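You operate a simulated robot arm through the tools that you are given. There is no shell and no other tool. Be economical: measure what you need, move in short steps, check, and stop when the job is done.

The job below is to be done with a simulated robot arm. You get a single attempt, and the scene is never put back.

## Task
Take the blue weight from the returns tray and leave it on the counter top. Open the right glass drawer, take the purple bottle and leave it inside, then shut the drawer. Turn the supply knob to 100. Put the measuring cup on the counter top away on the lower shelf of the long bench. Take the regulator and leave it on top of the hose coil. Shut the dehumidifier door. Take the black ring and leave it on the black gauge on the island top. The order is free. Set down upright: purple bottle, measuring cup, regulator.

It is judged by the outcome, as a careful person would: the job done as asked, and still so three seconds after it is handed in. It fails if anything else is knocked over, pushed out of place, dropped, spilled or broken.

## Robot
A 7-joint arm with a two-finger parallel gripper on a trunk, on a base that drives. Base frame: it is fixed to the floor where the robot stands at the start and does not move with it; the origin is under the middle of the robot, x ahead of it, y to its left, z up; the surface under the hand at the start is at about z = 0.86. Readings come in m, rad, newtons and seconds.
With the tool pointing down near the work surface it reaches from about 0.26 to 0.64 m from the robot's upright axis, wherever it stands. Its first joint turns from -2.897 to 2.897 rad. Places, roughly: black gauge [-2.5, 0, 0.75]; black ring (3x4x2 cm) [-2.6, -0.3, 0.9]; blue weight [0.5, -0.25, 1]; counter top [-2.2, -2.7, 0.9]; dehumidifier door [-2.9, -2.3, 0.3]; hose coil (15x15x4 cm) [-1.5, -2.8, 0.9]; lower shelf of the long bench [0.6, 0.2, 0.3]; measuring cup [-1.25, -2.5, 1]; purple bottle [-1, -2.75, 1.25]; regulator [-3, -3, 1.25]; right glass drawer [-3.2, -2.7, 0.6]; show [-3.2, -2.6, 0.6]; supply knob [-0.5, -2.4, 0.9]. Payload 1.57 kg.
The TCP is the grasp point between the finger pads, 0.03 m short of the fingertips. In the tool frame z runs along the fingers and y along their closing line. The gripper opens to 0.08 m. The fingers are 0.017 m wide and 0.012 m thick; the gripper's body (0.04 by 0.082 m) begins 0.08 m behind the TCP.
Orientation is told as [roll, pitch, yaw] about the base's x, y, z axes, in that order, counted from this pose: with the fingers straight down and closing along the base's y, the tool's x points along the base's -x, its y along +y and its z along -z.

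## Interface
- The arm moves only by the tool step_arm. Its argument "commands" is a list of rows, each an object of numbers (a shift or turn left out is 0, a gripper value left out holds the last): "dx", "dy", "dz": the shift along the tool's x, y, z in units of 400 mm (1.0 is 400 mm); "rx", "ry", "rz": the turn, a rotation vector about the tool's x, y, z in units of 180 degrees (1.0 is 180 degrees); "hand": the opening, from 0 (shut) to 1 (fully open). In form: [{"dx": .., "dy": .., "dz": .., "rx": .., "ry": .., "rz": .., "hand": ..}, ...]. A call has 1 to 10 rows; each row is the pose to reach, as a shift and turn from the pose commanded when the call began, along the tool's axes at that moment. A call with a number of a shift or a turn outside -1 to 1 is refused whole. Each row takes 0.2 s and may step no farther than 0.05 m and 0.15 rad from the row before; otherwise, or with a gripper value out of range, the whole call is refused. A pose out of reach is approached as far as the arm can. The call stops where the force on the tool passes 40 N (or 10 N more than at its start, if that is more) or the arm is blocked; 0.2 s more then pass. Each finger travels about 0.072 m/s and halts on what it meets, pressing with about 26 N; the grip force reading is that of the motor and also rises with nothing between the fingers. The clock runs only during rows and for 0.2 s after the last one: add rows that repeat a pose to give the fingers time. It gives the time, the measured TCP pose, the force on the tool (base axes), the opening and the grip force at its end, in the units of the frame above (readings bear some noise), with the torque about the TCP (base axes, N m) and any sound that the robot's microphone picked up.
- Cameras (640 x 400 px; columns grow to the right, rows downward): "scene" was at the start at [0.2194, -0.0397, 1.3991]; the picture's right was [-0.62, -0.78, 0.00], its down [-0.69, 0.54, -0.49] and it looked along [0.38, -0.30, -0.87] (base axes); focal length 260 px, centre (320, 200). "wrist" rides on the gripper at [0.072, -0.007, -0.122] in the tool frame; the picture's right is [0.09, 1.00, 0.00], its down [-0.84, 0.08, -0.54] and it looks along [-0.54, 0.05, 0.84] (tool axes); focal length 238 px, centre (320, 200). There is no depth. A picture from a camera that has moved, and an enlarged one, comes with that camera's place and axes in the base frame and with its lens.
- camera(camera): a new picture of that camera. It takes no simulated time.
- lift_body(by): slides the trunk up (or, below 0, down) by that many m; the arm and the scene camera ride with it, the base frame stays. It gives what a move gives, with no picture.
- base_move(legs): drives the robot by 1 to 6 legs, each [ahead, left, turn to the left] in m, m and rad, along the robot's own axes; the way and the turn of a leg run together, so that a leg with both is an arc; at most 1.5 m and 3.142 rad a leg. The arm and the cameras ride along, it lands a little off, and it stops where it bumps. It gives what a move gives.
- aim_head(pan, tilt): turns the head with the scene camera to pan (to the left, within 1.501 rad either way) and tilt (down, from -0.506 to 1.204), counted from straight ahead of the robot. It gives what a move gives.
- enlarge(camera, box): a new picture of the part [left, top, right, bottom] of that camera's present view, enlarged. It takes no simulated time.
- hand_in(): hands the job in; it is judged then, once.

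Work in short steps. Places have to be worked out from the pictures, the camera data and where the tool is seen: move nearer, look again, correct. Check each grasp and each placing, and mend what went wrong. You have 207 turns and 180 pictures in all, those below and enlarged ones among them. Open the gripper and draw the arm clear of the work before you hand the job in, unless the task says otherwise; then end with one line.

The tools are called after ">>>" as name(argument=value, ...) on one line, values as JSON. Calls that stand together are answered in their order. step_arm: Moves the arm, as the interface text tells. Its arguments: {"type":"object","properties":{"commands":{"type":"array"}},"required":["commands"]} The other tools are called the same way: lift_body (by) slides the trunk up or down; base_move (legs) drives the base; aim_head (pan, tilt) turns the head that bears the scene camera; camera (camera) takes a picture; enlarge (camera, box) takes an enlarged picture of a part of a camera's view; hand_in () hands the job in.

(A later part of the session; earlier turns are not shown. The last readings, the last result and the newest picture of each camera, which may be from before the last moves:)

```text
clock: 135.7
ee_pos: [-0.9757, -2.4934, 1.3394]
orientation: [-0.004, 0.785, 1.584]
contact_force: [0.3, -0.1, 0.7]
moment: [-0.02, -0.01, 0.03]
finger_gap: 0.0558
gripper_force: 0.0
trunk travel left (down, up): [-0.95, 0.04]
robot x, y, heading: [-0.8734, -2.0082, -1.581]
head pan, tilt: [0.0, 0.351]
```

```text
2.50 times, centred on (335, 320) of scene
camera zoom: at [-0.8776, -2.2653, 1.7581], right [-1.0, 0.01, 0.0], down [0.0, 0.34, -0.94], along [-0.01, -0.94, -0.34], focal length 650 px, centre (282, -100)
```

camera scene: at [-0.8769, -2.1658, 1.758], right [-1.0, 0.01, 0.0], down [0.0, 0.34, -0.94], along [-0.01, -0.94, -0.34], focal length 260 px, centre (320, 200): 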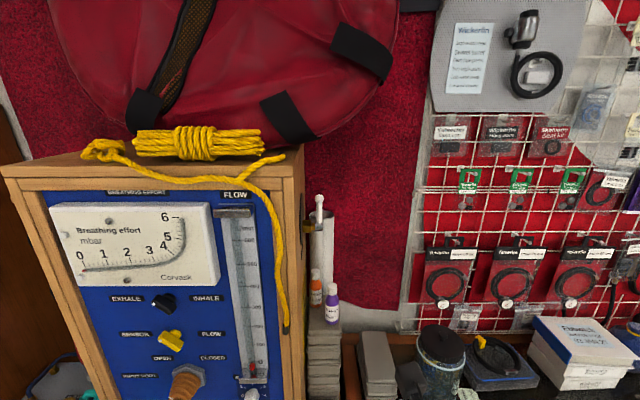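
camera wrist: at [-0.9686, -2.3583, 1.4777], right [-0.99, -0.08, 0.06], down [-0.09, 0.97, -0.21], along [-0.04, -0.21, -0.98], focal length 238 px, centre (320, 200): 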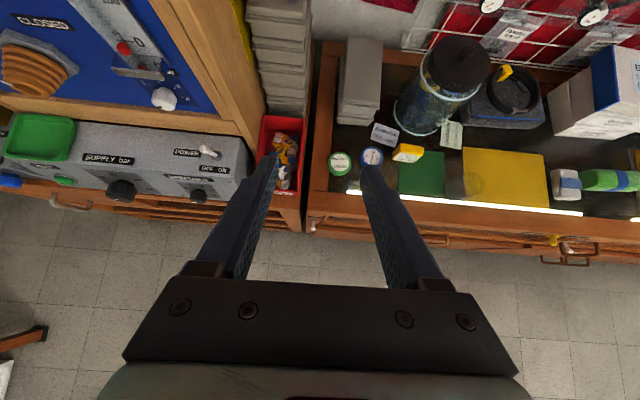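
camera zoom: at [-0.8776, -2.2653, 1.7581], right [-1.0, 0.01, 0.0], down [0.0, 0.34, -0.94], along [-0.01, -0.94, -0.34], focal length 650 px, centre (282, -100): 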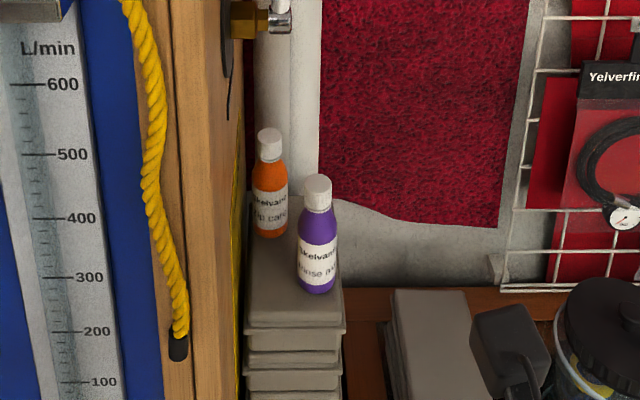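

Refined bottle: [-0.917,-2.733], base 1.19, top 1.317. Move to pre-grasp.

>>> step_arm(commands=[{"dx": 0.07, "dy": -0.04, "dz": 0.075}, {"dx": 0.14, "dy": -0.08, "dz": 0.15}, {"dx": 0.21, "dy": -0.12, "dz": 0.23}, {"dx": 0.288, "dy": -0.1475, "dz": 0.31}])

>>> camera(camera="wrist")

>>> enlarge(camera="scene", box=[240, 220, 420, 400])

```text
clock: 136.7
ee_pos: [-0.9137, -2.6625, 1.3348]
orientation: [-0.004, 0.783, 1.585]
contact_force: [0.6, -1.0, 0.5]
moment: [0.02, 0.03, -0.02]
finger_gap: 0.0559
gripper_force: 0.1
trunk travel left (down, up): [-0.95, 0.04]
robot x, y, heading: [-0.8754, -2.0028, -1.58]
head pan, tilt: [0.0, 0.351]
```

```text
108 pictures are left
camera wrist: at [-0.9064, -2.6287, 1.4712], right [-0.99, -0.08, 0.06], down [-0.09, 0.97, -0.21], along [-0.04, -0.21, -0.98], focal length 238 px, centre (320, 200)
```

wrist: 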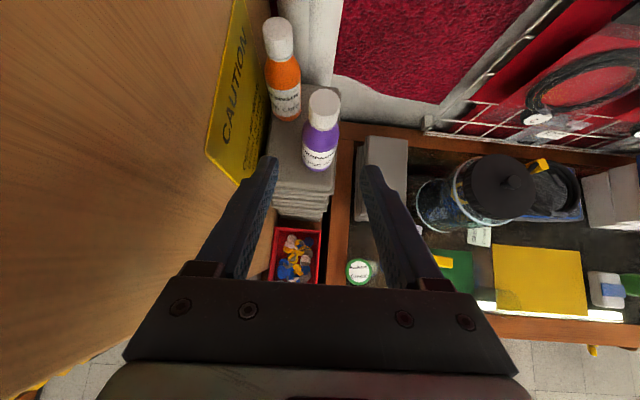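

```text
2.22 times, centred on (330, 310) of scene
camera zoom: at [-0.877, -2.2671, 1.7577], right [-1.0, 0.01, 0.0], down [0.0, 0.34, -0.94], along [-0.01, -0.94, -0.34], focal length 578 px, centre (298, -44)
```

zoom: 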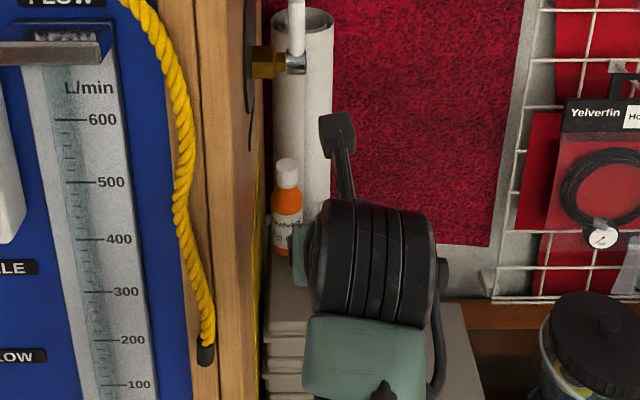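

Bottle is centred between the fingers, orange one clear. Advance 10 cm along the tool axis and close.

>>> step_arm(commands=[{"dz": 0.08}, {"dz": 0.16}, {"dz": 0.22}, {"dz": 0.25}])

>>> camera(camera="wrist")

```text
clock: 137.7
ee_pos: [-0.9124, -2.7311, 1.2632]
orientation: [-0.003, 0.787, 1.586]
contact_force: [0.0, -0.3, 0.1]
moment: [-0.02, 0.01, 0.02]
finger_gap: 0.056
gripper_force: 0.0
trunk travel left (down, up): [-0.95, 0.04]
robot x, y, heading: [-0.872, -2.0057, -1.58]
head pan, tilt: [0.0, 0.351]
```

```text
106 pictures are left
camera wrist: at [-0.9058, -2.6975, 1.4001], right [-0.99, -0.08, 0.06], down [-0.09, 0.97, -0.21], along [-0.04, -0.21, -0.98], focal length 238 px, centre (320, 200)
```

wrist: 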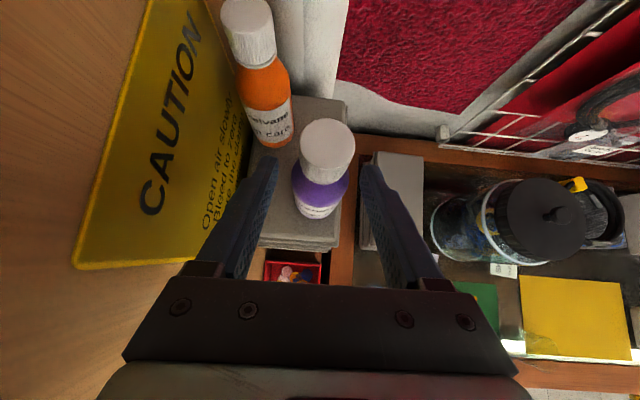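

Fingers straddle it. Close.

>>> step_arm(commands=[{"hand": 0.4}, {"hand": 0.25}, {"hand": 0.25}, {"hand": 0.25}])

>>> step_arm(commands=[{"dx": 0.03, "dz": -0.03}, {"dx": 0.08, "dz": -0.08}, {"dx": 0.15, "dz": -0.15}])

>>> camera(camera="wrist")

```text
clock: 138.7
ee_pos: [-0.9128, -2.7317, 1.2639]
orientation: [-0.003, 0.786, 1.585]
contact_force: [0.6, -0.2, 0.4]
moment: [-0.05, 0.02, -0.02]
finger_gap: 0.0362
gripper_force: 26.1
trunk travel left (down, up): [-0.95, 0.04]
robot x, y, heading: [-0.8733, -2.0053, -1.577]
head pan, tilt: [0.0, 0.351]
```

```text
clock: 139.5
ee_pos: [-0.9135, -2.732, 1.3471]
orientation: [-0.005, 0.783, 1.584]
contact_force: [0.1, -0.2, -1.1]
moment: [0.0, 0.0, -0.01]
finger_gap: 0.0366
gripper_force: 25.8
trunk travel left (down, up): [-0.95, 0.04]
robot x, y, heading: [-0.8732, -2.0041, -1.576]
head pan, tilt: [0.0, 0.351]
```

```text
105 pictures are left
camera wrist: at [-0.9075, -2.6971, 1.4836], right [-0.99, -0.08, 0.06], down [-0.09, 0.97, -0.21], along [-0.04, -0.21, -0.98], focal length 238 px, centre (320, 200)
```

wrist: 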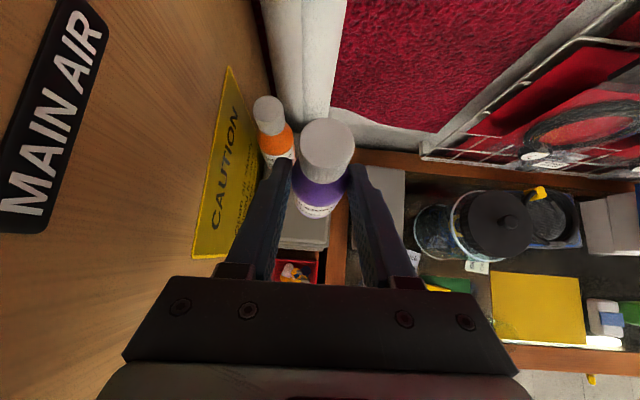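

Bottle held. Retract, back off, and drive to the open drawer.

>>> step_arm(commands=[{"dx": -0.085, "dz": -0.085}, {"dx": -0.17, "dz": -0.17}, {"dx": -0.255, "dz": -0.255}, {"dx": -0.34, "dz": -0.34}, {"dx": -0.4, "dz": -0.4}])

>>> base_move(legs=[[-0.6, 0, 0], [0, -1.2, 0], [0, -1.15, 0]])

>>> aim_head(pan=-0.1, tilt=0.75)

>>> camera(camera="scene")

```text
clock: 140.7
ee_pos: [-0.9189, -2.505, 1.35]
orientation: [-0.007, 0.785, 1.585]
contact_force: [0.3, 0.5, -0.2]
moment: [0.03, 0.01, 0.04]
finger_gap: 0.0364
gripper_force: 26.0
trunk travel left (down, up): [-0.95, 0.04]
robot x, y, heading: [-0.8713, -2.0029, -1.585]
head pan, tilt: [0.0, 0.351]
```

```text
clock: 155.2
ee_pos: [-3.2403, -1.9132, 1.3509]
orientation: [-0.004, 0.783, 1.606]
contact_force: [-1.1, -0.5, -1.4]
moment: [-0.01, 0.02, 0.01]
finger_gap: 0.0365
gripper_force: 25.3
trunk travel left (down, up): [-0.95, 0.04]
robot x, y, heading: [-3.206, -1.4091, -1.557]
head pan, tilt: [0.0, 0.351]
```

```text
clock: 156.1
ee_pos: [-3.242, -1.9127, 1.3505]
orientation: [-0.004, 0.784, 1.606]
contact_force: [-0.6, -0.8, -1.2]
moment: [0.05, -0.01, 0.01]
finger_gap: 0.0365
gripper_force: 25.9
trunk travel left (down, up): [-0.95, 0.04]
robot x, y, heading: [-3.2082, -1.4103, -1.558]
head pan, tilt: [-0.099, 0.75]
```

```text
104 pictures are left
camera scene: at [-3.2136, -1.661, 1.7223], right [-1.0, 0.09, 0.0], down [0.06, 0.68, -0.73], along [-0.06, -0.73, -0.68], focal length 260 px, centre (320, 200)
```

scene: 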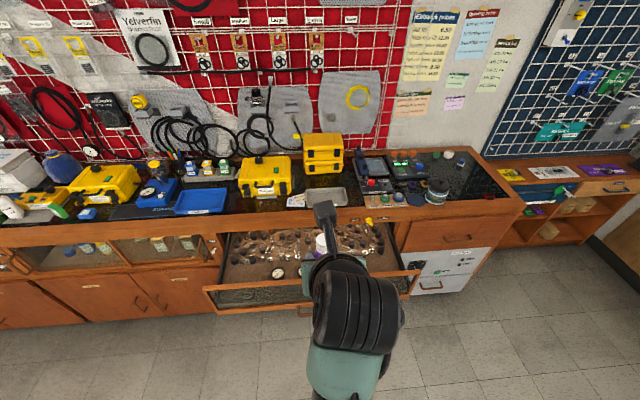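

>>> enlarge(camera="scene", box=[190, 200, 430, 330])

>>> camera(camera="wrist")

```text
2.67 times, centred on (310, 265) of scene
camera zoom: at [-3.2136, -1.661, 1.7223], right [-1.0, 0.09, 0.0], down [0.06, 0.68, -0.73], along [-0.06, -0.73, -0.68], focal length 693 px, centre (347, 27)
```

zoom: 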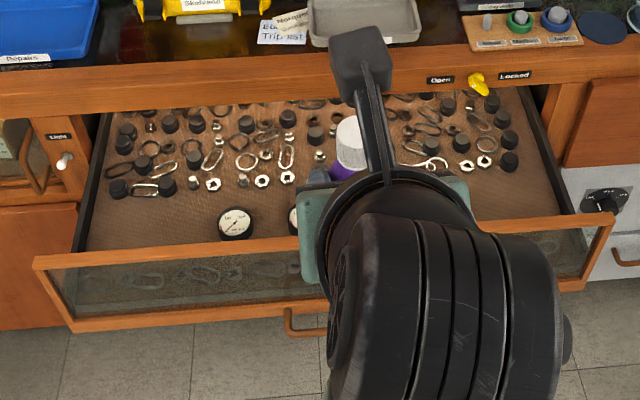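

```text
102 pictures are left
camera wrist: at [-3.2351, -1.8789, 1.4863], right [-0.99, -0.1, 0.06], down [-0.11, 0.97, -0.21], along [-0.04, -0.21, -0.98], focal length 238 px, centre (320, 200)
```

wrist: 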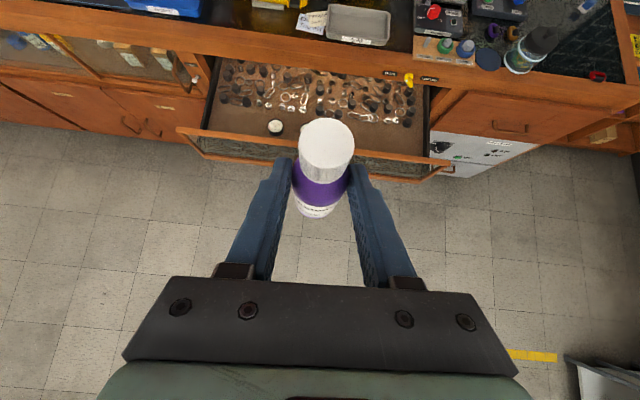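

A 45° tool tilt straight over the drawer front would foul its top rail (z≈0.80), so I'll come in diagonally: turn the robot right ~44° and position so the tool passes over the long diagonal.

>>> base_move(legs=[[0, 0, -0.76], [0.03, 0.39, 0]])

>>> lift_body(by=-0.38)

>>> aim_head(pan=0.2, tilt=0.8)

>>> camera(camera="scene")

>>> camera(camera="wrist")

```text
clock: 160.6
ee_pos: [-3.3147, -2.0383, 1.3506]
orientation: [-0.004, 0.784, 0.839]
contact_force: [0.1, 0.6, -0.8]
moment: [0.02, -0.04, -0.01]
finger_gap: 0.0368
gripper_force: 26.1
trunk travel left (down, up): [-0.95, 0.04]
robot x, y, heading: [-2.9423, -1.6996, -2.326]
head pan, tilt: [-0.099, 0.75]
```

```text
clock: 164.2
ee_pos: [-3.3138, -2.0395, 0.9709]
orientation: [-0.001, 0.784, 0.839]
contact_force: [0.1, 0.6, -1.3]
moment: [-0.02, 0.01, -0.01]
finger_gap: 0.0366
gripper_force: 26.1
trunk travel left (down, up): [-0.57, 0.42]
robot x, y, heading: [-2.94, -1.7054, -2.326]
head pan, tilt: [-0.099, 0.75]
```

```text
clock: 165.0
ee_pos: [-3.3137, -2.0398, 0.9709]
orientation: [-0.004, 0.783, 0.838]
contact_force: [-0.2, -0.2, -1.4]
moment: [0.02, -0.02, 0.02]
finger_gap: 0.0368
gripper_force: 26.3
trunk travel left (down, up): [-0.57, 0.42]
robot x, y, heading: [-2.9382, -1.699, -2.322]
head pan, tilt: [0.201, 0.799]
```

```text
101 pictures are left
camera scene: at [-3.0999, -1.8922, 1.3383], right [-0.85, 0.53, 0.0], down [0.38, 0.61, -0.7], along [-0.37, -0.59, -0.72], focal length 260 px, centre (320, 200)
```

scene: 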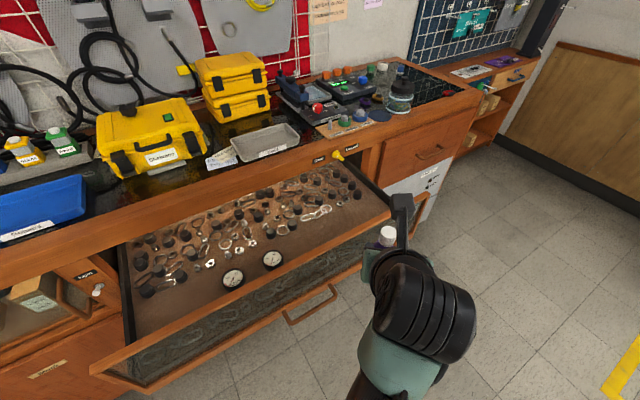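

```text
100 pictures are left
camera wrist: at [-3.2842, -2.0184, 1.1063], right [-0.79, 0.61, 0.06], down [0.59, 0.78, -0.21], along [-0.18, -0.13, -0.98], focal length 238 px, centre (320, 200)
```

wrist: 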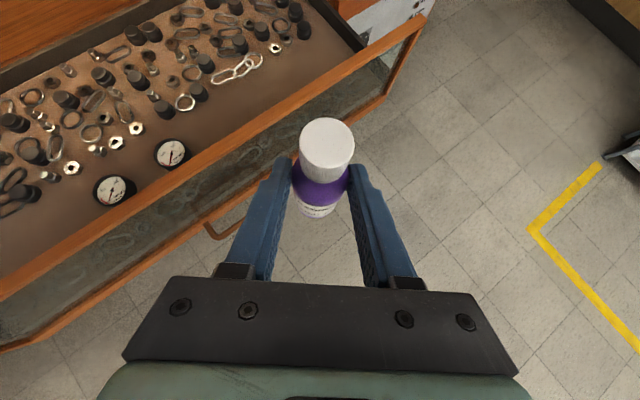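

Drawer floor ≈0.66, free for y>−2.38; front rail near y −2.15. I'll move horizontally over [-3.40,-2.29] at present height.

>>> step_arm(commands=[{"dx": 0.07, "dz": 0.07, "dy": -0.045}, {"dx": 0.14, "dz": 0.14, "dy": -0.09}, {"dx": 0.21, "dz": 0.21, "dy": -0.135}, {"dx": 0.28, "dz": 0.28, "dy": -0.18}, {"dx": 0.35, "dz": 0.35, "dy": -0.225}, {"dx": 0.426, "dz": 0.426, "dy": -0.272}])

>>> camera(camera="scene")

>>> camera(camera="wrist")

```text
clock: 166.4
ee_pos: [-3.3928, -2.2935, 0.9696]
orientation: [-0.003, 0.785, 0.839]
contact_force: [0.2, -1.1, -1.1]
moment: [0.03, 0.0, 0.02]
finger_gap: 0.0367
gripper_force: 25.6
trunk travel left (down, up): [-0.57, 0.42]
robot x, y, heading: [-2.9405, -1.7015, -2.325]
head pan, tilt: [0.201, 0.799]
```

```text
99 pictures are left
camera scene: at [-3.1, -1.8927, 1.3382], right [-0.85, 0.53, 0.0], down [0.38, 0.61, -0.7], along [-0.37, -0.59, -0.72], focal length 260 px, centre (320, 200)
```

scene: 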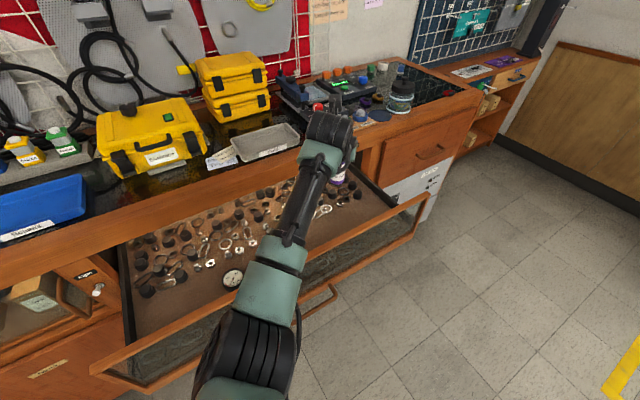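

```text
98 pictures are left
camera wrist: at [-3.3643, -2.273, 1.1058], right [-0.79, 0.62, 0.06], down [0.59, 0.78, -0.21], along [-0.18, -0.13, -0.98], focal length 238 px, centre (320, 200)
```

wrist: 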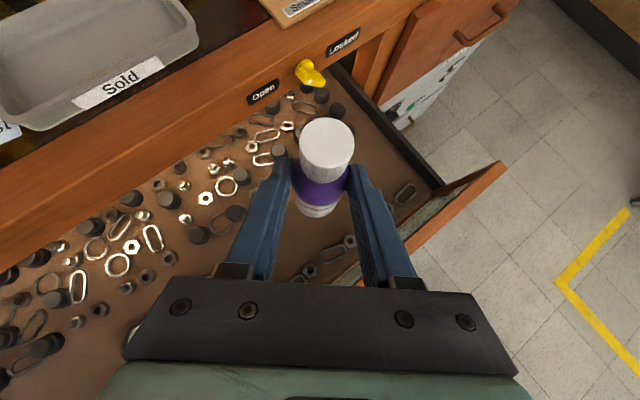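

There's a front row of small parts too; I'll shift 2.5 cm deeper and lower with the trunk by 0.15, then check clearances.

>>> step_arm(commands=[{"dx": 0.044, "dz": 0.044, "dy": -0.01}])

>>> lift_body(by=-0.15)

>>> camera(camera="scene")

>>> camera(camera="wrist")

```text
clock: 166.8
ee_pos: [-3.4081, -2.3148, 0.9685]
orientation: [-0.003, 0.783, 0.84]
contact_force: [0.0, 0.0, -1.6]
moment: [0.0, 0.01, 0.01]
finger_gap: 0.0366
gripper_force: 25.6
trunk travel left (down, up): [-0.57, 0.42]
robot x, y, heading: [-2.9411, -1.7015, -2.33]
head pan, tilt: [0.201, 0.799]
```

```text
clock: 168.6
ee_pos: [-3.407, -2.3154, 0.819]
orientation: [-0.003, 0.784, 0.84]
contact_force: [0.3, -0.6, -1.1]
moment: [0.0, -0.01, 0.0]
finger_gap: 0.0368
gripper_force: 25.8
trunk travel left (down, up): [-0.42, 0.57]
robot x, y, heading: [-2.9408, -1.7035, -2.327]
head pan, tilt: [0.201, 0.799]
```

```text
97 pictures are left
camera scene: at [-3.0998, -1.8922, 1.1883], right [-0.85, 0.53, 0.0], down [0.38, 0.61, -0.7], along [-0.37, -0.59, -0.72], focal length 260 px, centre (320, 200)
```

scene: 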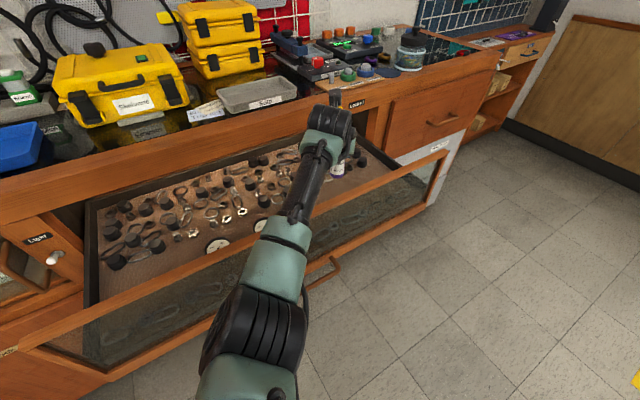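

```text
96 pictures are left
camera wrist: at [-3.3777, -2.2934, 0.9552], right [-0.79, 0.61, 0.06], down [0.59, 0.78, -0.21], along [-0.18, -0.13, -0.98], focal length 238 px, centre (320, 200)
```

wrist: 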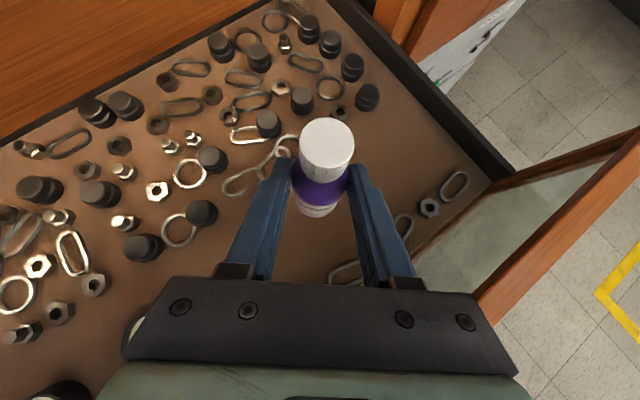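

Landing point is clear by >5 cm all round. Lower 6 cm more, then finer.

>>> lift_body(by=-0.06)

>>> step_arm(commands=[{"dx": -0.009, "dz": 0.009}, {"dx": -0.018, "dz": 0.018}])

>>> enlarge(camera="scene", box=[240, 60, 440, 260])

```text
clock: 169.6
ee_pos: [-3.4062, -2.3135, 0.759]
orientation: [-0.005, 0.784, 0.838]
contact_force: [0.4, 1.2, -1.6]
moment: [-0.04, 0.0, 0.0]
finger_gap: 0.0365
gripper_force: 25.9
trunk travel left (down, up): [-0.36, 0.63]
robot x, y, heading: [-2.9395, -1.702, -2.325]
head pan, tilt: [0.201, 0.799]
```

```text
clock: 170.2
ee_pos: [-3.4078, -2.3135, 0.7472]
orientation: [-0.005, 0.785, 0.839]
contact_force: [-0.6, -0.1, -1.4]
moment: [0.01, -0.01, -0.05]
finger_gap: 0.0369
gripper_force: 25.7
trunk travel left (down, up): [-0.36, 0.63]
robot x, y, heading: [-2.9373, -1.6999, -2.323]
head pan, tilt: [0.201, 0.799]
```

```text
2.00 times, centred on (340, 160) of scene
camera zoom: at [-3.0999, -1.8923, 1.1283], right [-0.85, 0.53, 0.0], down [0.38, 0.61, -0.7], along [-0.37, -0.59, -0.72], focal length 520 px, centre (280, 280)
```

zoom: 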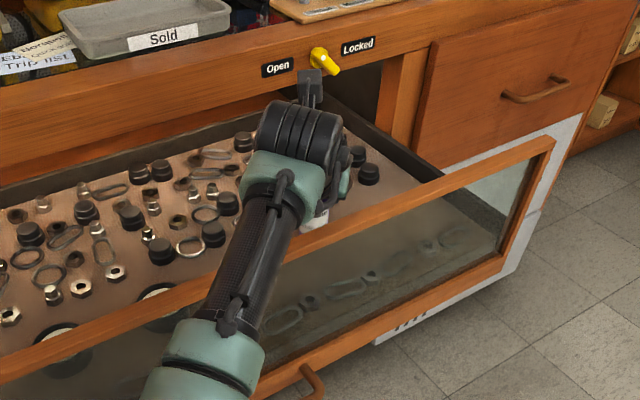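

No contact yet; continue in small steps.

>>> step_arm(commands=[{"dx": -0.006, "dz": 0.006}, {"dx": -0.012, "dz": 0.012}, {"dx": -0.018, "dz": 0.018}, {"dx": -0.024, "dz": 0.024}])

```text
clock: 171.2
ee_pos: [-3.4058, -2.3134, 0.7347]
orientation: [-0.005, 0.783, 0.838]
contact_force: [0.3, -0.1, -0.8]
moment: [0.03, -0.05, -0.03]
finger_gap: 0.0368
gripper_force: 25.3
trunk travel left (down, up): [-0.36, 0.63]
robot x, y, heading: [-2.9397, -1.702, -2.326]
head pan, tilt: [0.201, 0.799]
```

>>> step_arm(commands=[{"dx": -0.006, "dz": 0.006}, {"dx": -0.012, "dz": 0.012}, {"dx": -0.018, "dz": 0.018}])

>>> camera(camera="wrist")

```text
clock: 172.0
ee_pos: [-3.4078, -2.3145, 0.7266]
orientation: [-0.006, 0.79, 0.84]
contact_force: [2.8, 1.5, 5.4]
moment: [0.11, -0.23, 0.02]
finger_gap: 0.0364
gripper_force: 25.9
trunk travel left (down, up): [-0.36, 0.63]
robot x, y, heading: [-2.9383, -1.6979, -2.324]
head pan, tilt: [0.201, 0.799]
```

```text
94 pictures are left
camera wrist: at [-3.3774, -2.2934, 0.8634], right [-0.79, 0.61, 0.06], down [0.59, 0.78, -0.21], along [-0.18, -0.13, -0.98], focal length 238 px, centre (320, 200)
```

wrist: 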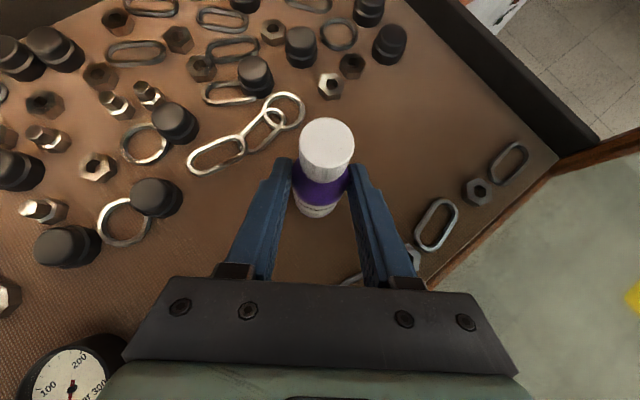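

Contact made. Open and withdraw along the tool axis.

>>> step_arm(commands=[{"hand": 0.5}, {"hand": 0.7}, {"hand": 0.7}, {"hand": 0.7}, {"dz": -0.06}, {"dz": -0.15}, {"dz": -0.25}, {"dz": -0.35}])

>>> camera(camera="wrist")

```text
clock: 173.8
ee_pos: [-3.3401, -2.2403, 0.8243]
orientation: [-0.004, 0.784, 0.839]
contact_force: [-0.1, 0.0, -0.8]
moment: [-0.02, -0.04, 0.01]
finger_gap: 0.0561
gripper_force: 0.1
trunk travel left (down, up): [-0.36, 0.63]
robot x, y, heading: [-2.9379, -1.6993, -2.322]
head pan, tilt: [0.201, 0.799]
```

```text
93 pictures are left
camera wrist: at [-3.3113, -2.2195, 0.9603], right [-0.79, 0.61, 0.06], down [0.59, 0.78, -0.21], along [-0.18, -0.13, -0.98], focal length 238 px, centre (320, 200)
```

wrist: 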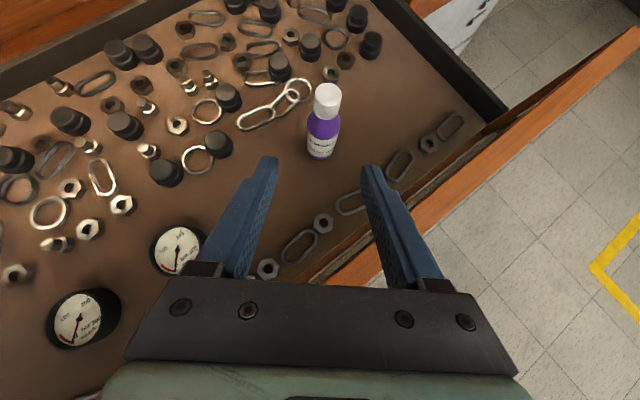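

Bottle stands upright in the drawer. Now raise, retract, and turn back to face the drawer to push it shut.

>>> lift_body(by=0.15)

>>> step_arm(commands=[{"dx": -0.08, "dz": -0.08}, {"dx": -0.16, "dz": -0.16, "dy": 0.05}, {"dx": -0.24, "dz": -0.24, "dy": 0.1}, {"dx": -0.31, "dz": -0.31, "dy": 0.15}, {"dx": -0.37, "dz": -0.37, "dy": 0.2}])

>>> base_move(legs=[[-0.15, 0, 0], [0, 0, 0.755]])

>>> aim_head(pan=-0.2, tilt=0.6)

>>> camera(camera="scene")

```text
clock: 175.5
ee_pos: [-3.3411, -2.2405, 0.9745]
orientation: [-0.002, 0.783, 0.838]
contact_force: [-0.6, 0.3, 0.3]
moment: [0.0, 0.01, -0.02]
finger_gap: 0.0558
gripper_force: 0.1
trunk travel left (down, up): [-0.51, 0.48]
robot x, y, heading: [-2.9417, -1.6985, -2.322]
head pan, tilt: [0.201, 0.799]
```

```text
clock: 176.7
ee_pos: [-3.2602, -2.0287, 0.975]
orientation: [-0.004, 0.784, 0.84]
contact_force: [0.1, 0.3, -0.3]
moment: [-0.06, 0.0, 0.0]
finger_gap: 0.0559
gripper_force: 0.0
trunk travel left (down, up): [-0.51, 0.48]
robot x, y, heading: [-2.9363, -1.7038, -2.323]
head pan, tilt: [0.201, 0.799]
```

```text
clock: 180.1
ee_pos: [-2.8493, -2.0505, 0.9741]
orientation: [-0.003, 0.782, 1.584]
contact_force: [0.3, 0.0, -0.5]
moment: [0.01, -0.02, 0.03]
finger_gap: 0.0562
gripper_force: 0.1
trunk travel left (down, up): [-0.51, 0.48]
robot x, y, heading: [-2.8383, -1.5921, -1.578]
head pan, tilt: [0.201, 0.799]
```

```text
clock: 180.9
ee_pos: [-2.8487, -2.0503, 0.9736]
orientation: [-0.004, 0.784, 1.584]
contact_force: [-0.3, 0.7, 0.4]
moment: [0.0, -0.03, -0.02]
finger_gap: 0.0559
gripper_force: 0.1
trunk travel left (down, up): [-0.51, 0.48]
robot x, y, heading: [-2.8312, -1.5925, -1.585]
head pan, tilt: [-0.201, 0.6]
```

```text
92 pictures are left
camera scene: at [-2.8583, -1.8466, 1.2951], right [-0.98, 0.21, 0.0], down [0.12, 0.55, -0.82], along [-0.17, -0.81, -0.57], focal length 260 px, centre (320, 200)
```

scene: 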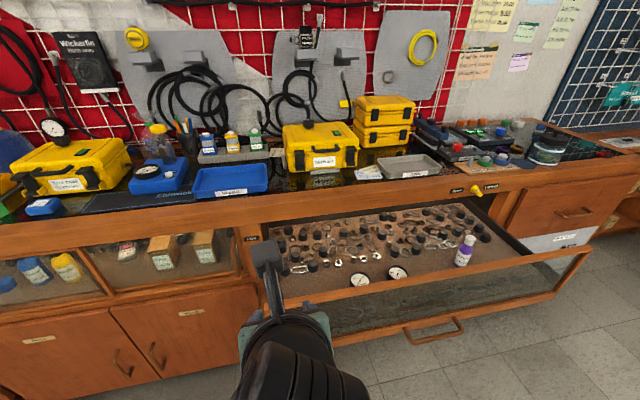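

Now set the tool horizontal with closed fingers and line up right of the handle at z≈0.61.

>>> step_arm(commands=[{"ry": 0.045, "hand": 0}, {"ry": 0.09}, {"ry": 0.135}, {"ry": 0.18}, {"ry": 0.225}, {"ry": 0.25}])

>>> base_move(legs=[[-0.05, -0.52, 0]])

>>> lift_body(by=-0.37)

>>> camera(camera="scene")

>>> camera(camera="wrist")

```text
clock: 182.3
ee_pos: [-2.8505, -2.0507, 0.9732]
orientation: [-1.885, 1.566, -0.301]
contact_force: [0.1, -0.2, -0.9]
moment: [-0.01, -0.01, -0.04]
finger_gap: 0.0
gripper_force: 20.8
out of reach, approached as far as the arm can: row 1, 2, 3, 4
trunk travel left (down, up): [-0.51, 0.48]
robot x, y, heading: [-2.8383, -1.5891, -1.577]
head pan, tilt: [-0.201, 0.6]
```

```text
clock: 185.4
ee_pos: [-3.3694, -1.9958, 0.9734]
orientation: [-1.265, 1.569, 0.314]
contact_force: [0.6, 0.7, 0.2]
moment: [0.02, -0.02, 0.02]
finger_gap: 0.0
gripper_force: 21.3
trunk travel left (down, up): [-0.51, 0.48]
robot x, y, heading: [-3.3533, -1.5419, -1.582]
head pan, tilt: [-0.201, 0.6]
```

```text
clock: 189.0
ee_pos: [-3.3685, -1.9957, 0.6033]
orientation: [-1.228, 1.567, 0.353]
contact_force: [-0.3, -0.1, 0.1]
moment: [0.01, 0.03, -0.01]
finger_gap: 0.0
gripper_force: 20.7
trunk travel left (down, up): [-0.14, 0.85]
robot x, y, heading: [-3.3524, -1.5363, -1.585]
head pan, tilt: [-0.201, 0.6]
```

```text
91 pictures are left
camera scene: at [-3.3763, -1.7913, 0.9252], right [-0.98, 0.21, 0.0], down [0.12, 0.55, -0.83], along [-0.18, -0.81, -0.56], focal length 260 px, centre (320, 200)
```

scene: 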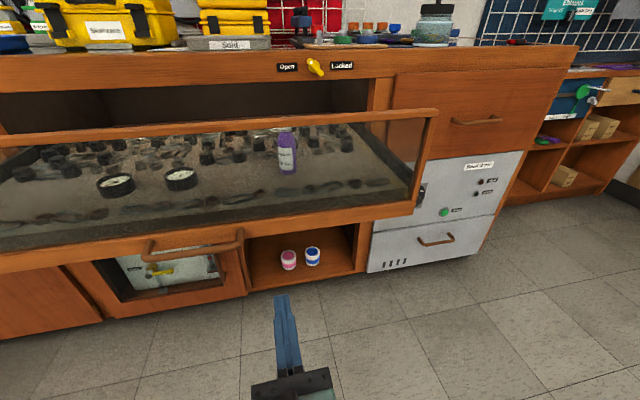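

```text
90 pictures are left
camera wrist: at [-3.3628, -1.8755, 0.6747], right [-1.0, -0.01, 0.09], down [-0.08, 0.54, -0.84], along [-0.04, -0.84, -0.54], focal length 238 px, centre (320, 200)
```

wrist: 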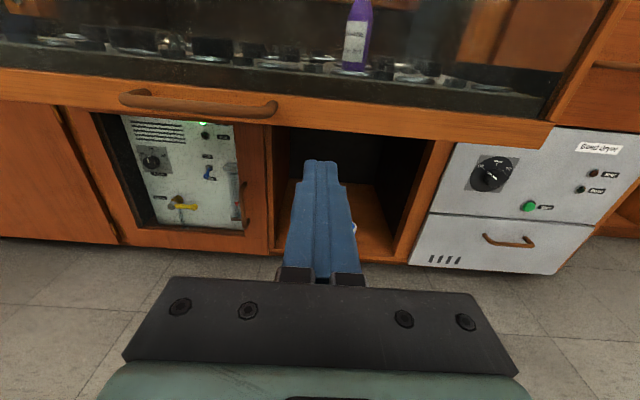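

I want to verify the bottle clears the opening: lower the camera to about z 0.8 so heights compare at the horizon line.

>>> lift_body(by=-0.12)

>>> aim_head(pan=0.0, tilt=0.2)

>>> camera(camera="scene")

>>> enlarge(camera="scene", box=[240, 120, 400, 220])

```text
clock: 190.5
ee_pos: [-3.3683, -1.996, 0.484]
orientation: [-1.237, 1.568, 0.345]
contact_force: [-0.3, 0.8, -0.6]
moment: [-0.04, 0.0, 0.0]
finger_gap: 0.0004
gripper_force: 22.0
trunk travel left (down, up): [-0.02, 0.97]
robot x, y, heading: [-3.3545, -1.5333, -1.588]
head pan, tilt: [-0.201, 0.6]
```

```text
clock: 191.3
ee_pos: [-3.3696, -1.9959, 0.4836]
orientation: [-1.224, 1.569, 0.357]
contact_force: [1.0, -0.3, 0.3]
moment: [0.01, 0.01, 0.01]
finger_gap: 0.0003
gripper_force: 20.9
trunk travel left (down, up): [-0.02, 0.97]
robot x, y, heading: [-3.3543, -1.5341, -1.581]
head pan, tilt: [0.0, 0.201]
```

```text
89 pictures are left
camera scene: at [-3.3588, -1.7981, 0.8419], right [-1.0, 0.01, 0.0], down [0.0, 0.2, -0.98], along [-0.01, -0.98, -0.2], focal length 260 px, centre (320, 200)
```

scene: 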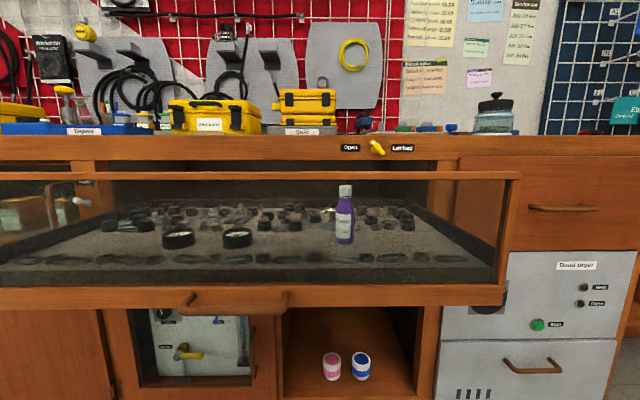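

```text
4.00 times, centred on (320, 170) of scene
camera zoom: at [-3.3588, -1.7981, 0.8419], right [-1.0, 0.01, 0.0], down [0.0, 0.2, -0.98], along [-0.01, -0.98, -0.2], focal length 1040 px, centre (320, 320)
```

zoom: 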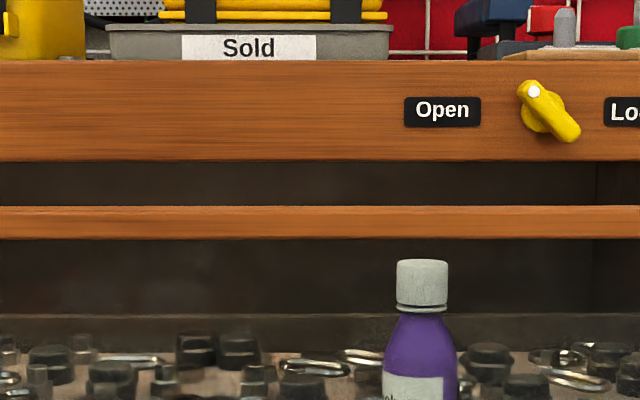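

Cap top ≈0.767, opening edge ≈0.81: clears. Raise back to rail height, advance the base 0.1 and push with the arm.

>>> lift_body(by=0.125)

>>> base_move(legs=[[0.13, 0, 0]])

>>> step_arm(commands=[{"dz": 0.07}, {"dz": 0.14}, {"dz": 0.2}, {"dz": 0.26}, {"dz": 0.32}, {"dz": 0.38}])

>>> camera(camera="scene")

```text
clock: 192.9
ee_pos: [-3.3701, -1.996, 0.6078]
orientation: [-1.209, 1.567, 0.374]
contact_force: [0.2, -0.6, -0.5]
moment: [0.0, 0.03, 0.03]
finger_gap: 0.0
gripper_force: 21.1
trunk travel left (down, up): [-0.145, 0.845]
robot x, y, heading: [-3.3553, -1.5362, -1.589]
head pan, tilt: [0.0, 0.201]
```

```text
clock: 194.2
ee_pos: [-3.3719, -2.1277, 0.609]
orientation: [-1.3, 1.566, 0.283]
contact_force: [-1.2, -0.2, -0.6]
moment: [0.01, 0.0, 0.03]
finger_gap: 0.0
gripper_force: 21.2
trunk travel left (down, up): [-0.145, 0.845]
robot x, y, heading: [-3.3562, -1.6663, -1.589]
head pan, tilt: [0.0, 0.201]
```

```text
clock: 195.6
ee_pos: [-3.3695, -2.2785, 0.6085]
orientation: [-1.036, 1.568, 0.545]
contact_force: [-0.7, 0.1, -0.8]
moment: [-0.01, -0.01, 0.02]
finger_gap: 0.0
gripper_force: 20.9
trunk travel left (down, up): [-0.145, 0.845]
robot x, y, heading: [-3.3544, -1.6647, -1.587]
head pan, tilt: [0.0, 0.201]
```

```text
87 pictures are left
camera scene: at [-3.3609, -1.9292, 0.9669], right [-1.0, 0.02, 0.0], down [0.0, 0.2, -0.98], along [-0.01, -0.98, -0.2], focal length 260 px, centre (320, 200)
```

scene: 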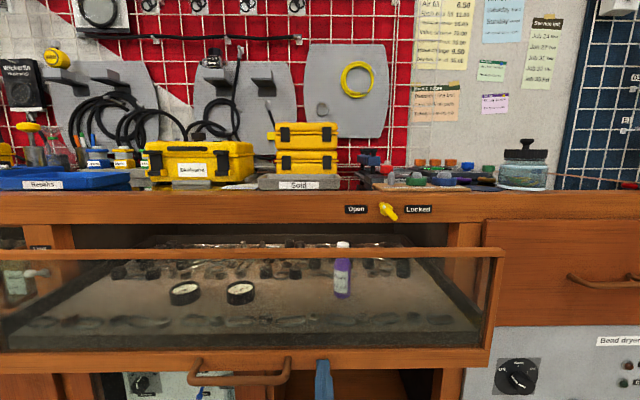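

No contact yet at tip y −2.31; let me zoom to see whether the finger is in front of or beneath the rail.

>>> aim_head(pan=0.0, tilt=0.75)

>>> camera(camera="scene")

>>> camera(camera="wrist")

```text
clock: 196.5
ee_pos: [-3.369, -2.278, 0.6088]
orientation: [-1.265, 1.568, 0.317]
contact_force: [0.0, 0.2, -0.6]
moment: [0.02, 0.02, -0.02]
finger_gap: 0.0
gripper_force: 21.0
trunk travel left (down, up): [-0.145, 0.845]
robot x, y, heading: [-3.3544, -1.6636, -1.588]
head pan, tilt: [0.0, 0.75]
```

```text
86 pictures are left
camera scene: at [-3.3608, -1.9189, 0.9174], right [-1.0, 0.02, 0.0], down [0.01, 0.68, -0.73], along [-0.01, -0.73, -0.68], focal length 260 px, centre (320, 200)
```

scene: 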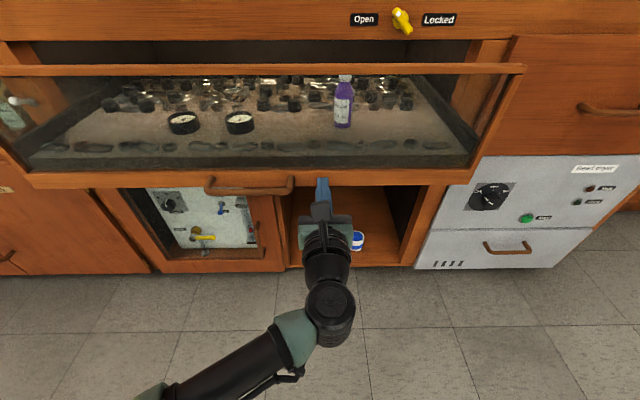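

```text
85 pictures are left
camera wrist: at [-3.3631, -2.1575, 0.6798], right [-1.0, -0.01, 0.09], down [-0.08, 0.54, -0.84], along [-0.04, -0.84, -0.54], focal length 238 px, centre (320, 200)
```

wrist: 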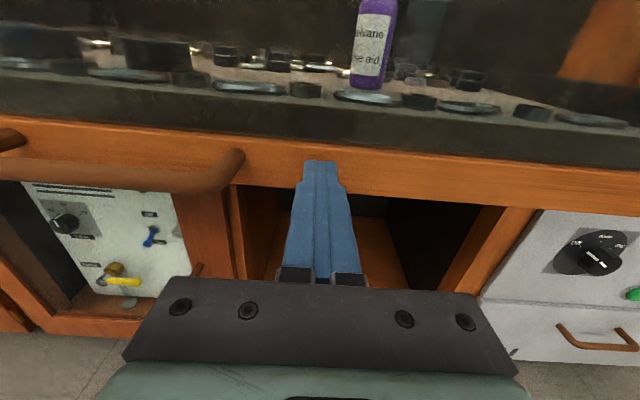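

The finger is on the rail and the drawer has already moved in about 12 cm. Keep pushing.

>>> step_arm(commands=[{"dz": 0.06, "dx": 0.01}, {"dz": 0.12, "dx": 0.02}, {"dz": 0.18, "dx": 0.02}, {"dz": 0.24, "dx": 0.02}, {"dz": 0.3, "dx": 0.02}])

>>> camera(camera="scene")

```text
clock: 197.7
ee_pos: [-3.3687, -2.3994, 0.6159]
orientation: [-1.298, 1.569, 0.284]
contact_force: [0.9, 0.5, -0.2]
moment: [0.02, 0.0, 0.01]
finger_gap: 0.0003
gripper_force: 21.5
trunk travel left (down, up): [-0.145, 0.845]
robot x, y, heading: [-3.3574, -1.6628, -1.582]
head pan, tilt: [0.0, 0.75]
```

```text
84 pictures are left
camera scene: at [-3.3608, -1.9189, 0.9173], right [-1.0, 0.02, 0.0], down [0.01, 0.68, -0.73], along [-0.01, -0.73, -0.68], focal length 260 px, centre (320, 200)
```

scene: 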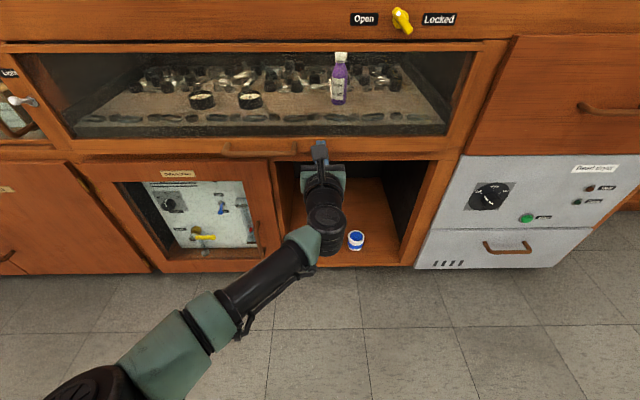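

Almost shut; bottle still upright. Push the last few centimetres to the stop.

>>> step_arm(commands=[{"dz": 0.04}, {"dz": 0.08}, {"dz": 0.12}, {"dz": 0.15}, {"dz": 0.18}])

>>> camera(camera="scene")

```text
clock: 198.4
ee_pos: [-3.3687, -2.4309, 0.6154]
orientation: [-1.833, 1.566, -0.25]
contact_force: [1.9, 12.0, 2.3]
moment: [-0.08, 0.0, -0.08]
finger_gap: 0.0
gripper_force: 20.7
trunk travel left (down, up): [-0.145, 0.845]
robot x, y, heading: [-3.3568, -1.6712, -1.584]
head pan, tilt: [0.0, 0.75]
stopped in row 3: the force on the tool passed its limit at 101 N (the readings are from after the stop); the commanded pose is now the measured one
```

```text
83 pictures are left
camera scene: at [-3.3605, -1.9175, 0.9177], right [-1.0, 0.01, 0.0], down [0.01, 0.68, -0.73], along [-0.01, -0.73, -0.68], focal length 260 px, centre (320, 200)
```

scene: 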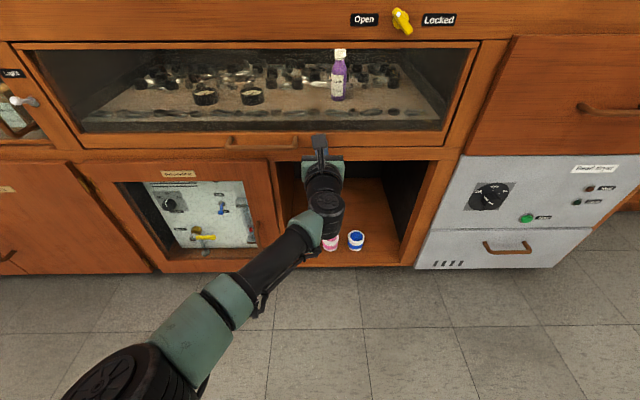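

Drawer shut with the bottle upright. Next the regulator: retract, raise the trunk, and shift left in front of it.

>>> step_arm(commands=[{"dz": -0.12}, {"dz": -0.24}, {"dz": -0.36}, {"dz": -0.48}, {"dz": -0.6}, {"dz": -0.68}])

>>> lift_body(by=0.4)

>>> lift_body(by=0.25)

>>> base_move(legs=[[0, 0.35, 0], [0.1, 0, 0]])

>>> camera(camera="wrist")

>>> aim_head(pan=0.0, tilt=0.3)

>>> camera(camera="scene")

```text
clock: 199.8
ee_pos: [-3.3709, -2.1605, 0.6148]
orientation: [-0.997, 1.569, 0.586]
contact_force: [0.2, 0.3, -0.5]
moment: [0.04, 0.01, -0.01]
finger_gap: 0.0
gripper_force: 21.3
trunk travel left (down, up): [-0.145, 0.845]
robot x, y, heading: [-3.3548, -1.6637, -1.586]
head pan, tilt: [0.0, 0.75]
```

```text
clock: 203.7
ee_pos: [-3.37, -2.1612, 1.0156]
orientation: [-1.152, 1.567, 0.431]
contact_force: [-0.7, -0.8, 1.1]
moment: [0.02, 0.02, -0.01]
finger_gap: 0.0
gripper_force: 21.1
trunk travel left (down, up): [-0.545, 0.445]
robot x, y, heading: [-3.3553, -1.6697, -1.582]
head pan, tilt: [0.0, 0.75]
```

```text
clock: 206.2
ee_pos: [-3.3709, -2.1621, 1.2653]
orientation: [-1.164, 1.567, 0.421]
contact_force: [0.1, -0.3, -0.6]
moment: [-0.02, -0.02, -0.01]
finger_gap: 0.0
gripper_force: 21.0
trunk travel left (down, up): [-0.795, 0.195]
robot x, y, heading: [-3.3547, -1.6658, -1.587]
head pan, tilt: [0.0, 0.75]
```

```text
clock: 209.3
ee_pos: [-3.0243, -2.2687, 1.2655]
orientation: [-1.236, 1.569, 0.344]
contact_force: [-0.1, 0.2, 1.2]
moment: [0.0, 0.01, 0.03]
finger_gap: 0.0
gripper_force: 21.7
trunk travel left (down, up): [-0.795, 0.195]
robot x, y, heading: [-3.0014, -1.7737, -1.594]
head pan, tilt: [0.0, 0.75]
```

```text
82 pictures are left
camera wrist: at [-3.0173, -2.1481, 1.3361], right [-1.0, -0.01, 0.09], down [-0.08, 0.54, -0.84], along [-0.04, -0.84, -0.54], focal length 238 px, centre (320, 200)
```

wrist: 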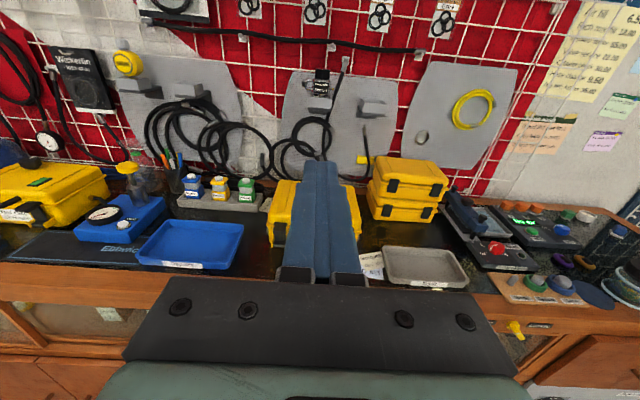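

```text
clock: 210.2
ee_pos: [-3.0243, -2.2677, 1.2651]
orientation: [-1.249, 1.568, 0.331]
contact_force: [0.2, -0.4, -0.5]
moment: [0.0, 0.01, 0.01]
finger_gap: 0.0001
gripper_force: 21.1
trunk travel left (down, up): [-0.795, 0.195]
robot x, y, heading: [-3.0049, -1.7721, -1.589]
head pan, tilt: [0.0, 0.3]
```

```text
81 pictures are left
camera scene: at [-3.0128, -2.0363, 1.6076], right [-1.0, 0.02, 0.0], down [0.01, 0.3, -0.96], along [-0.02, -0.95, -0.3], focal length 260 px, centre (320, 200)
```

scene: 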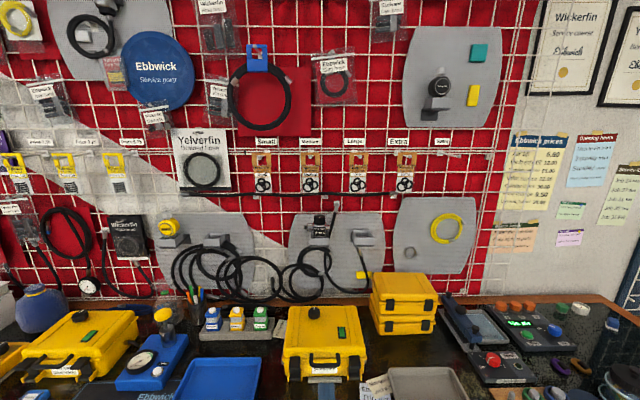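

>>> enlarge(camera="scene", box=[280, 195, 400, 295])

>>> enlarge(camera="wrist", box=[260, 40, 420, 140])

```text
4.00 times, centred on (340, 245) of scene
camera zoom: at [-3.0128, -2.0363, 1.6076], right [-1.0, 0.02, 0.0], down [0.01, 0.3, -0.96], along [-0.02, -0.95, -0.3], focal length 1040 px, centre (240, 20)
```

zoom: 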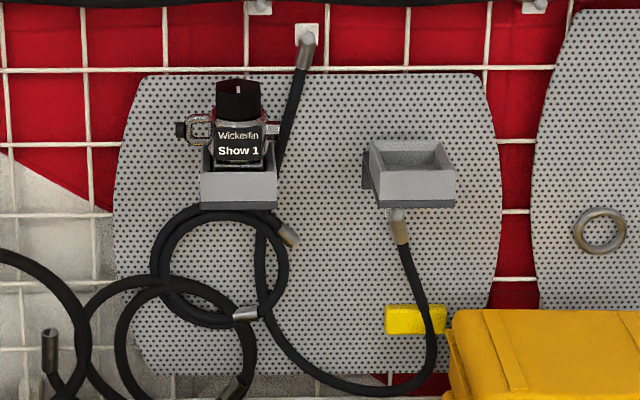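

```text
4.00 times, centred on (340, 90) of wrist
camera zoom: at [-3.0172, -2.148, 1.3361], right [-1.0, -0.01, 0.09], down [-0.08, 0.54, -0.84], along [-0.04, -0.84, -0.54], focal length 953 px, centre (240, 640)
```

zoom: 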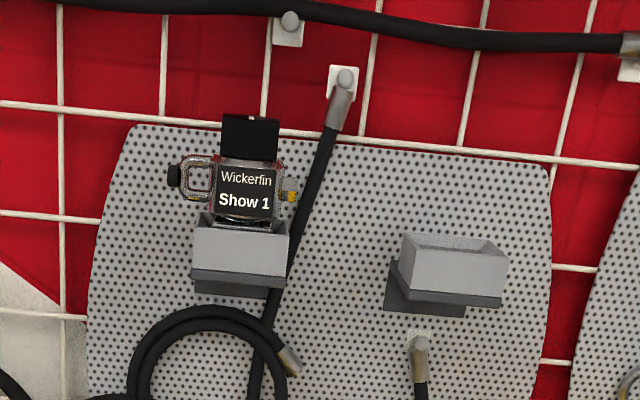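

Regulator's black cap is ≈[-3.026,-2.86,1.275], ~4 cm wide. I'll open to 65 mm, raise 1 cm and drive ahead 0.25 m.

>>> step_arm(commands=[{"dx": 0.03, "hand": 0.81}, {"dx": 0.03, "hand": 0.81}, {"dx": 0.03, "hand": 0.81}, {"dx": 0.03, "hand": 0.81}])

>>> base_move(legs=[[0.26, 0, 0.012]])

>>> camera(camera="wrist")

>>> camera(camera="scene")

```text
clock: 211.2
ee_pos: [-3.0233, -2.2685, 1.2775]
orientation: [-1.254, 1.567, 0.325]
contact_force: [0.4, 0.2, -0.1]
moment: [0.04, 0.02, 0.01]
finger_gap: 0.0647
gripper_force: 0.1
trunk travel left (down, up): [-0.795, 0.195]
robot x, y, heading: [-3.009, -1.7741, -1.585]
head pan, tilt: [0.0, 0.3]
```

```text
clock: 213.0
ee_pos: [-3.0192, -2.5311, 1.276]
orientation: [-1.231, 1.568, 0.362]
contact_force: [-0.3, 0.3, 0.1]
moment: [0.0, 0.0, 0.01]
finger_gap: 0.0648
gripper_force: 0.0
trunk travel left (down, up): [-0.795, 0.195]
robot x, y, heading: [-3.0077, -2.0359, -1.573]
head pan, tilt: [0.0, 0.3]
```

```text
78 pictures are left
camera wrist: at [-3.0149, -2.4097, 1.3482], right [-1.0, -0.02, 0.09], down [-0.09, 0.54, -0.84], along [-0.03, -0.84, -0.54], focal length 238 px, centre (320, 200)
```

wrist: 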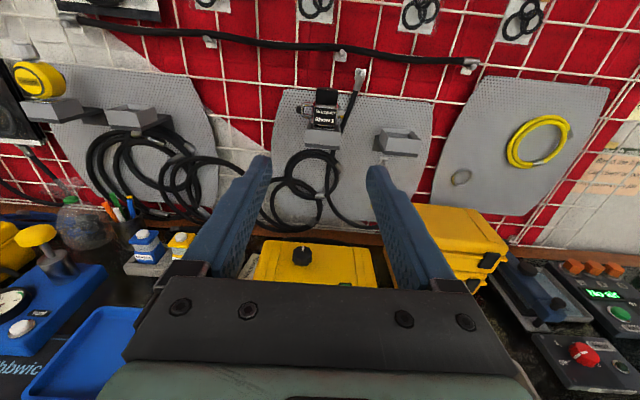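

```text
77 pictures are left
camera scene: at [-3.0118, -2.2978, 1.6077], right [-1.0, 0.0, 0.0], down [0.0, 0.3, -0.96], along [0.0, -0.96, -0.3], focal length 260 px, centre (320, 200)
```

scene: 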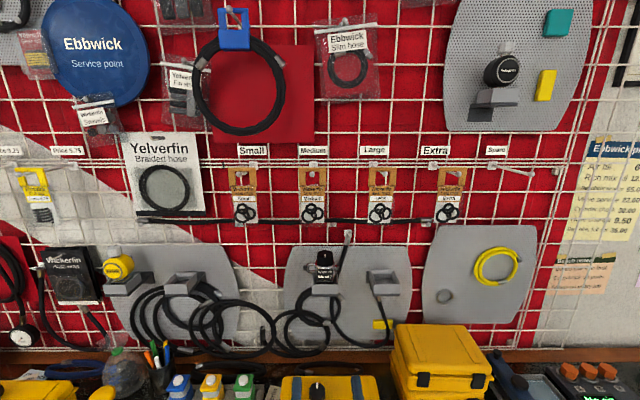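

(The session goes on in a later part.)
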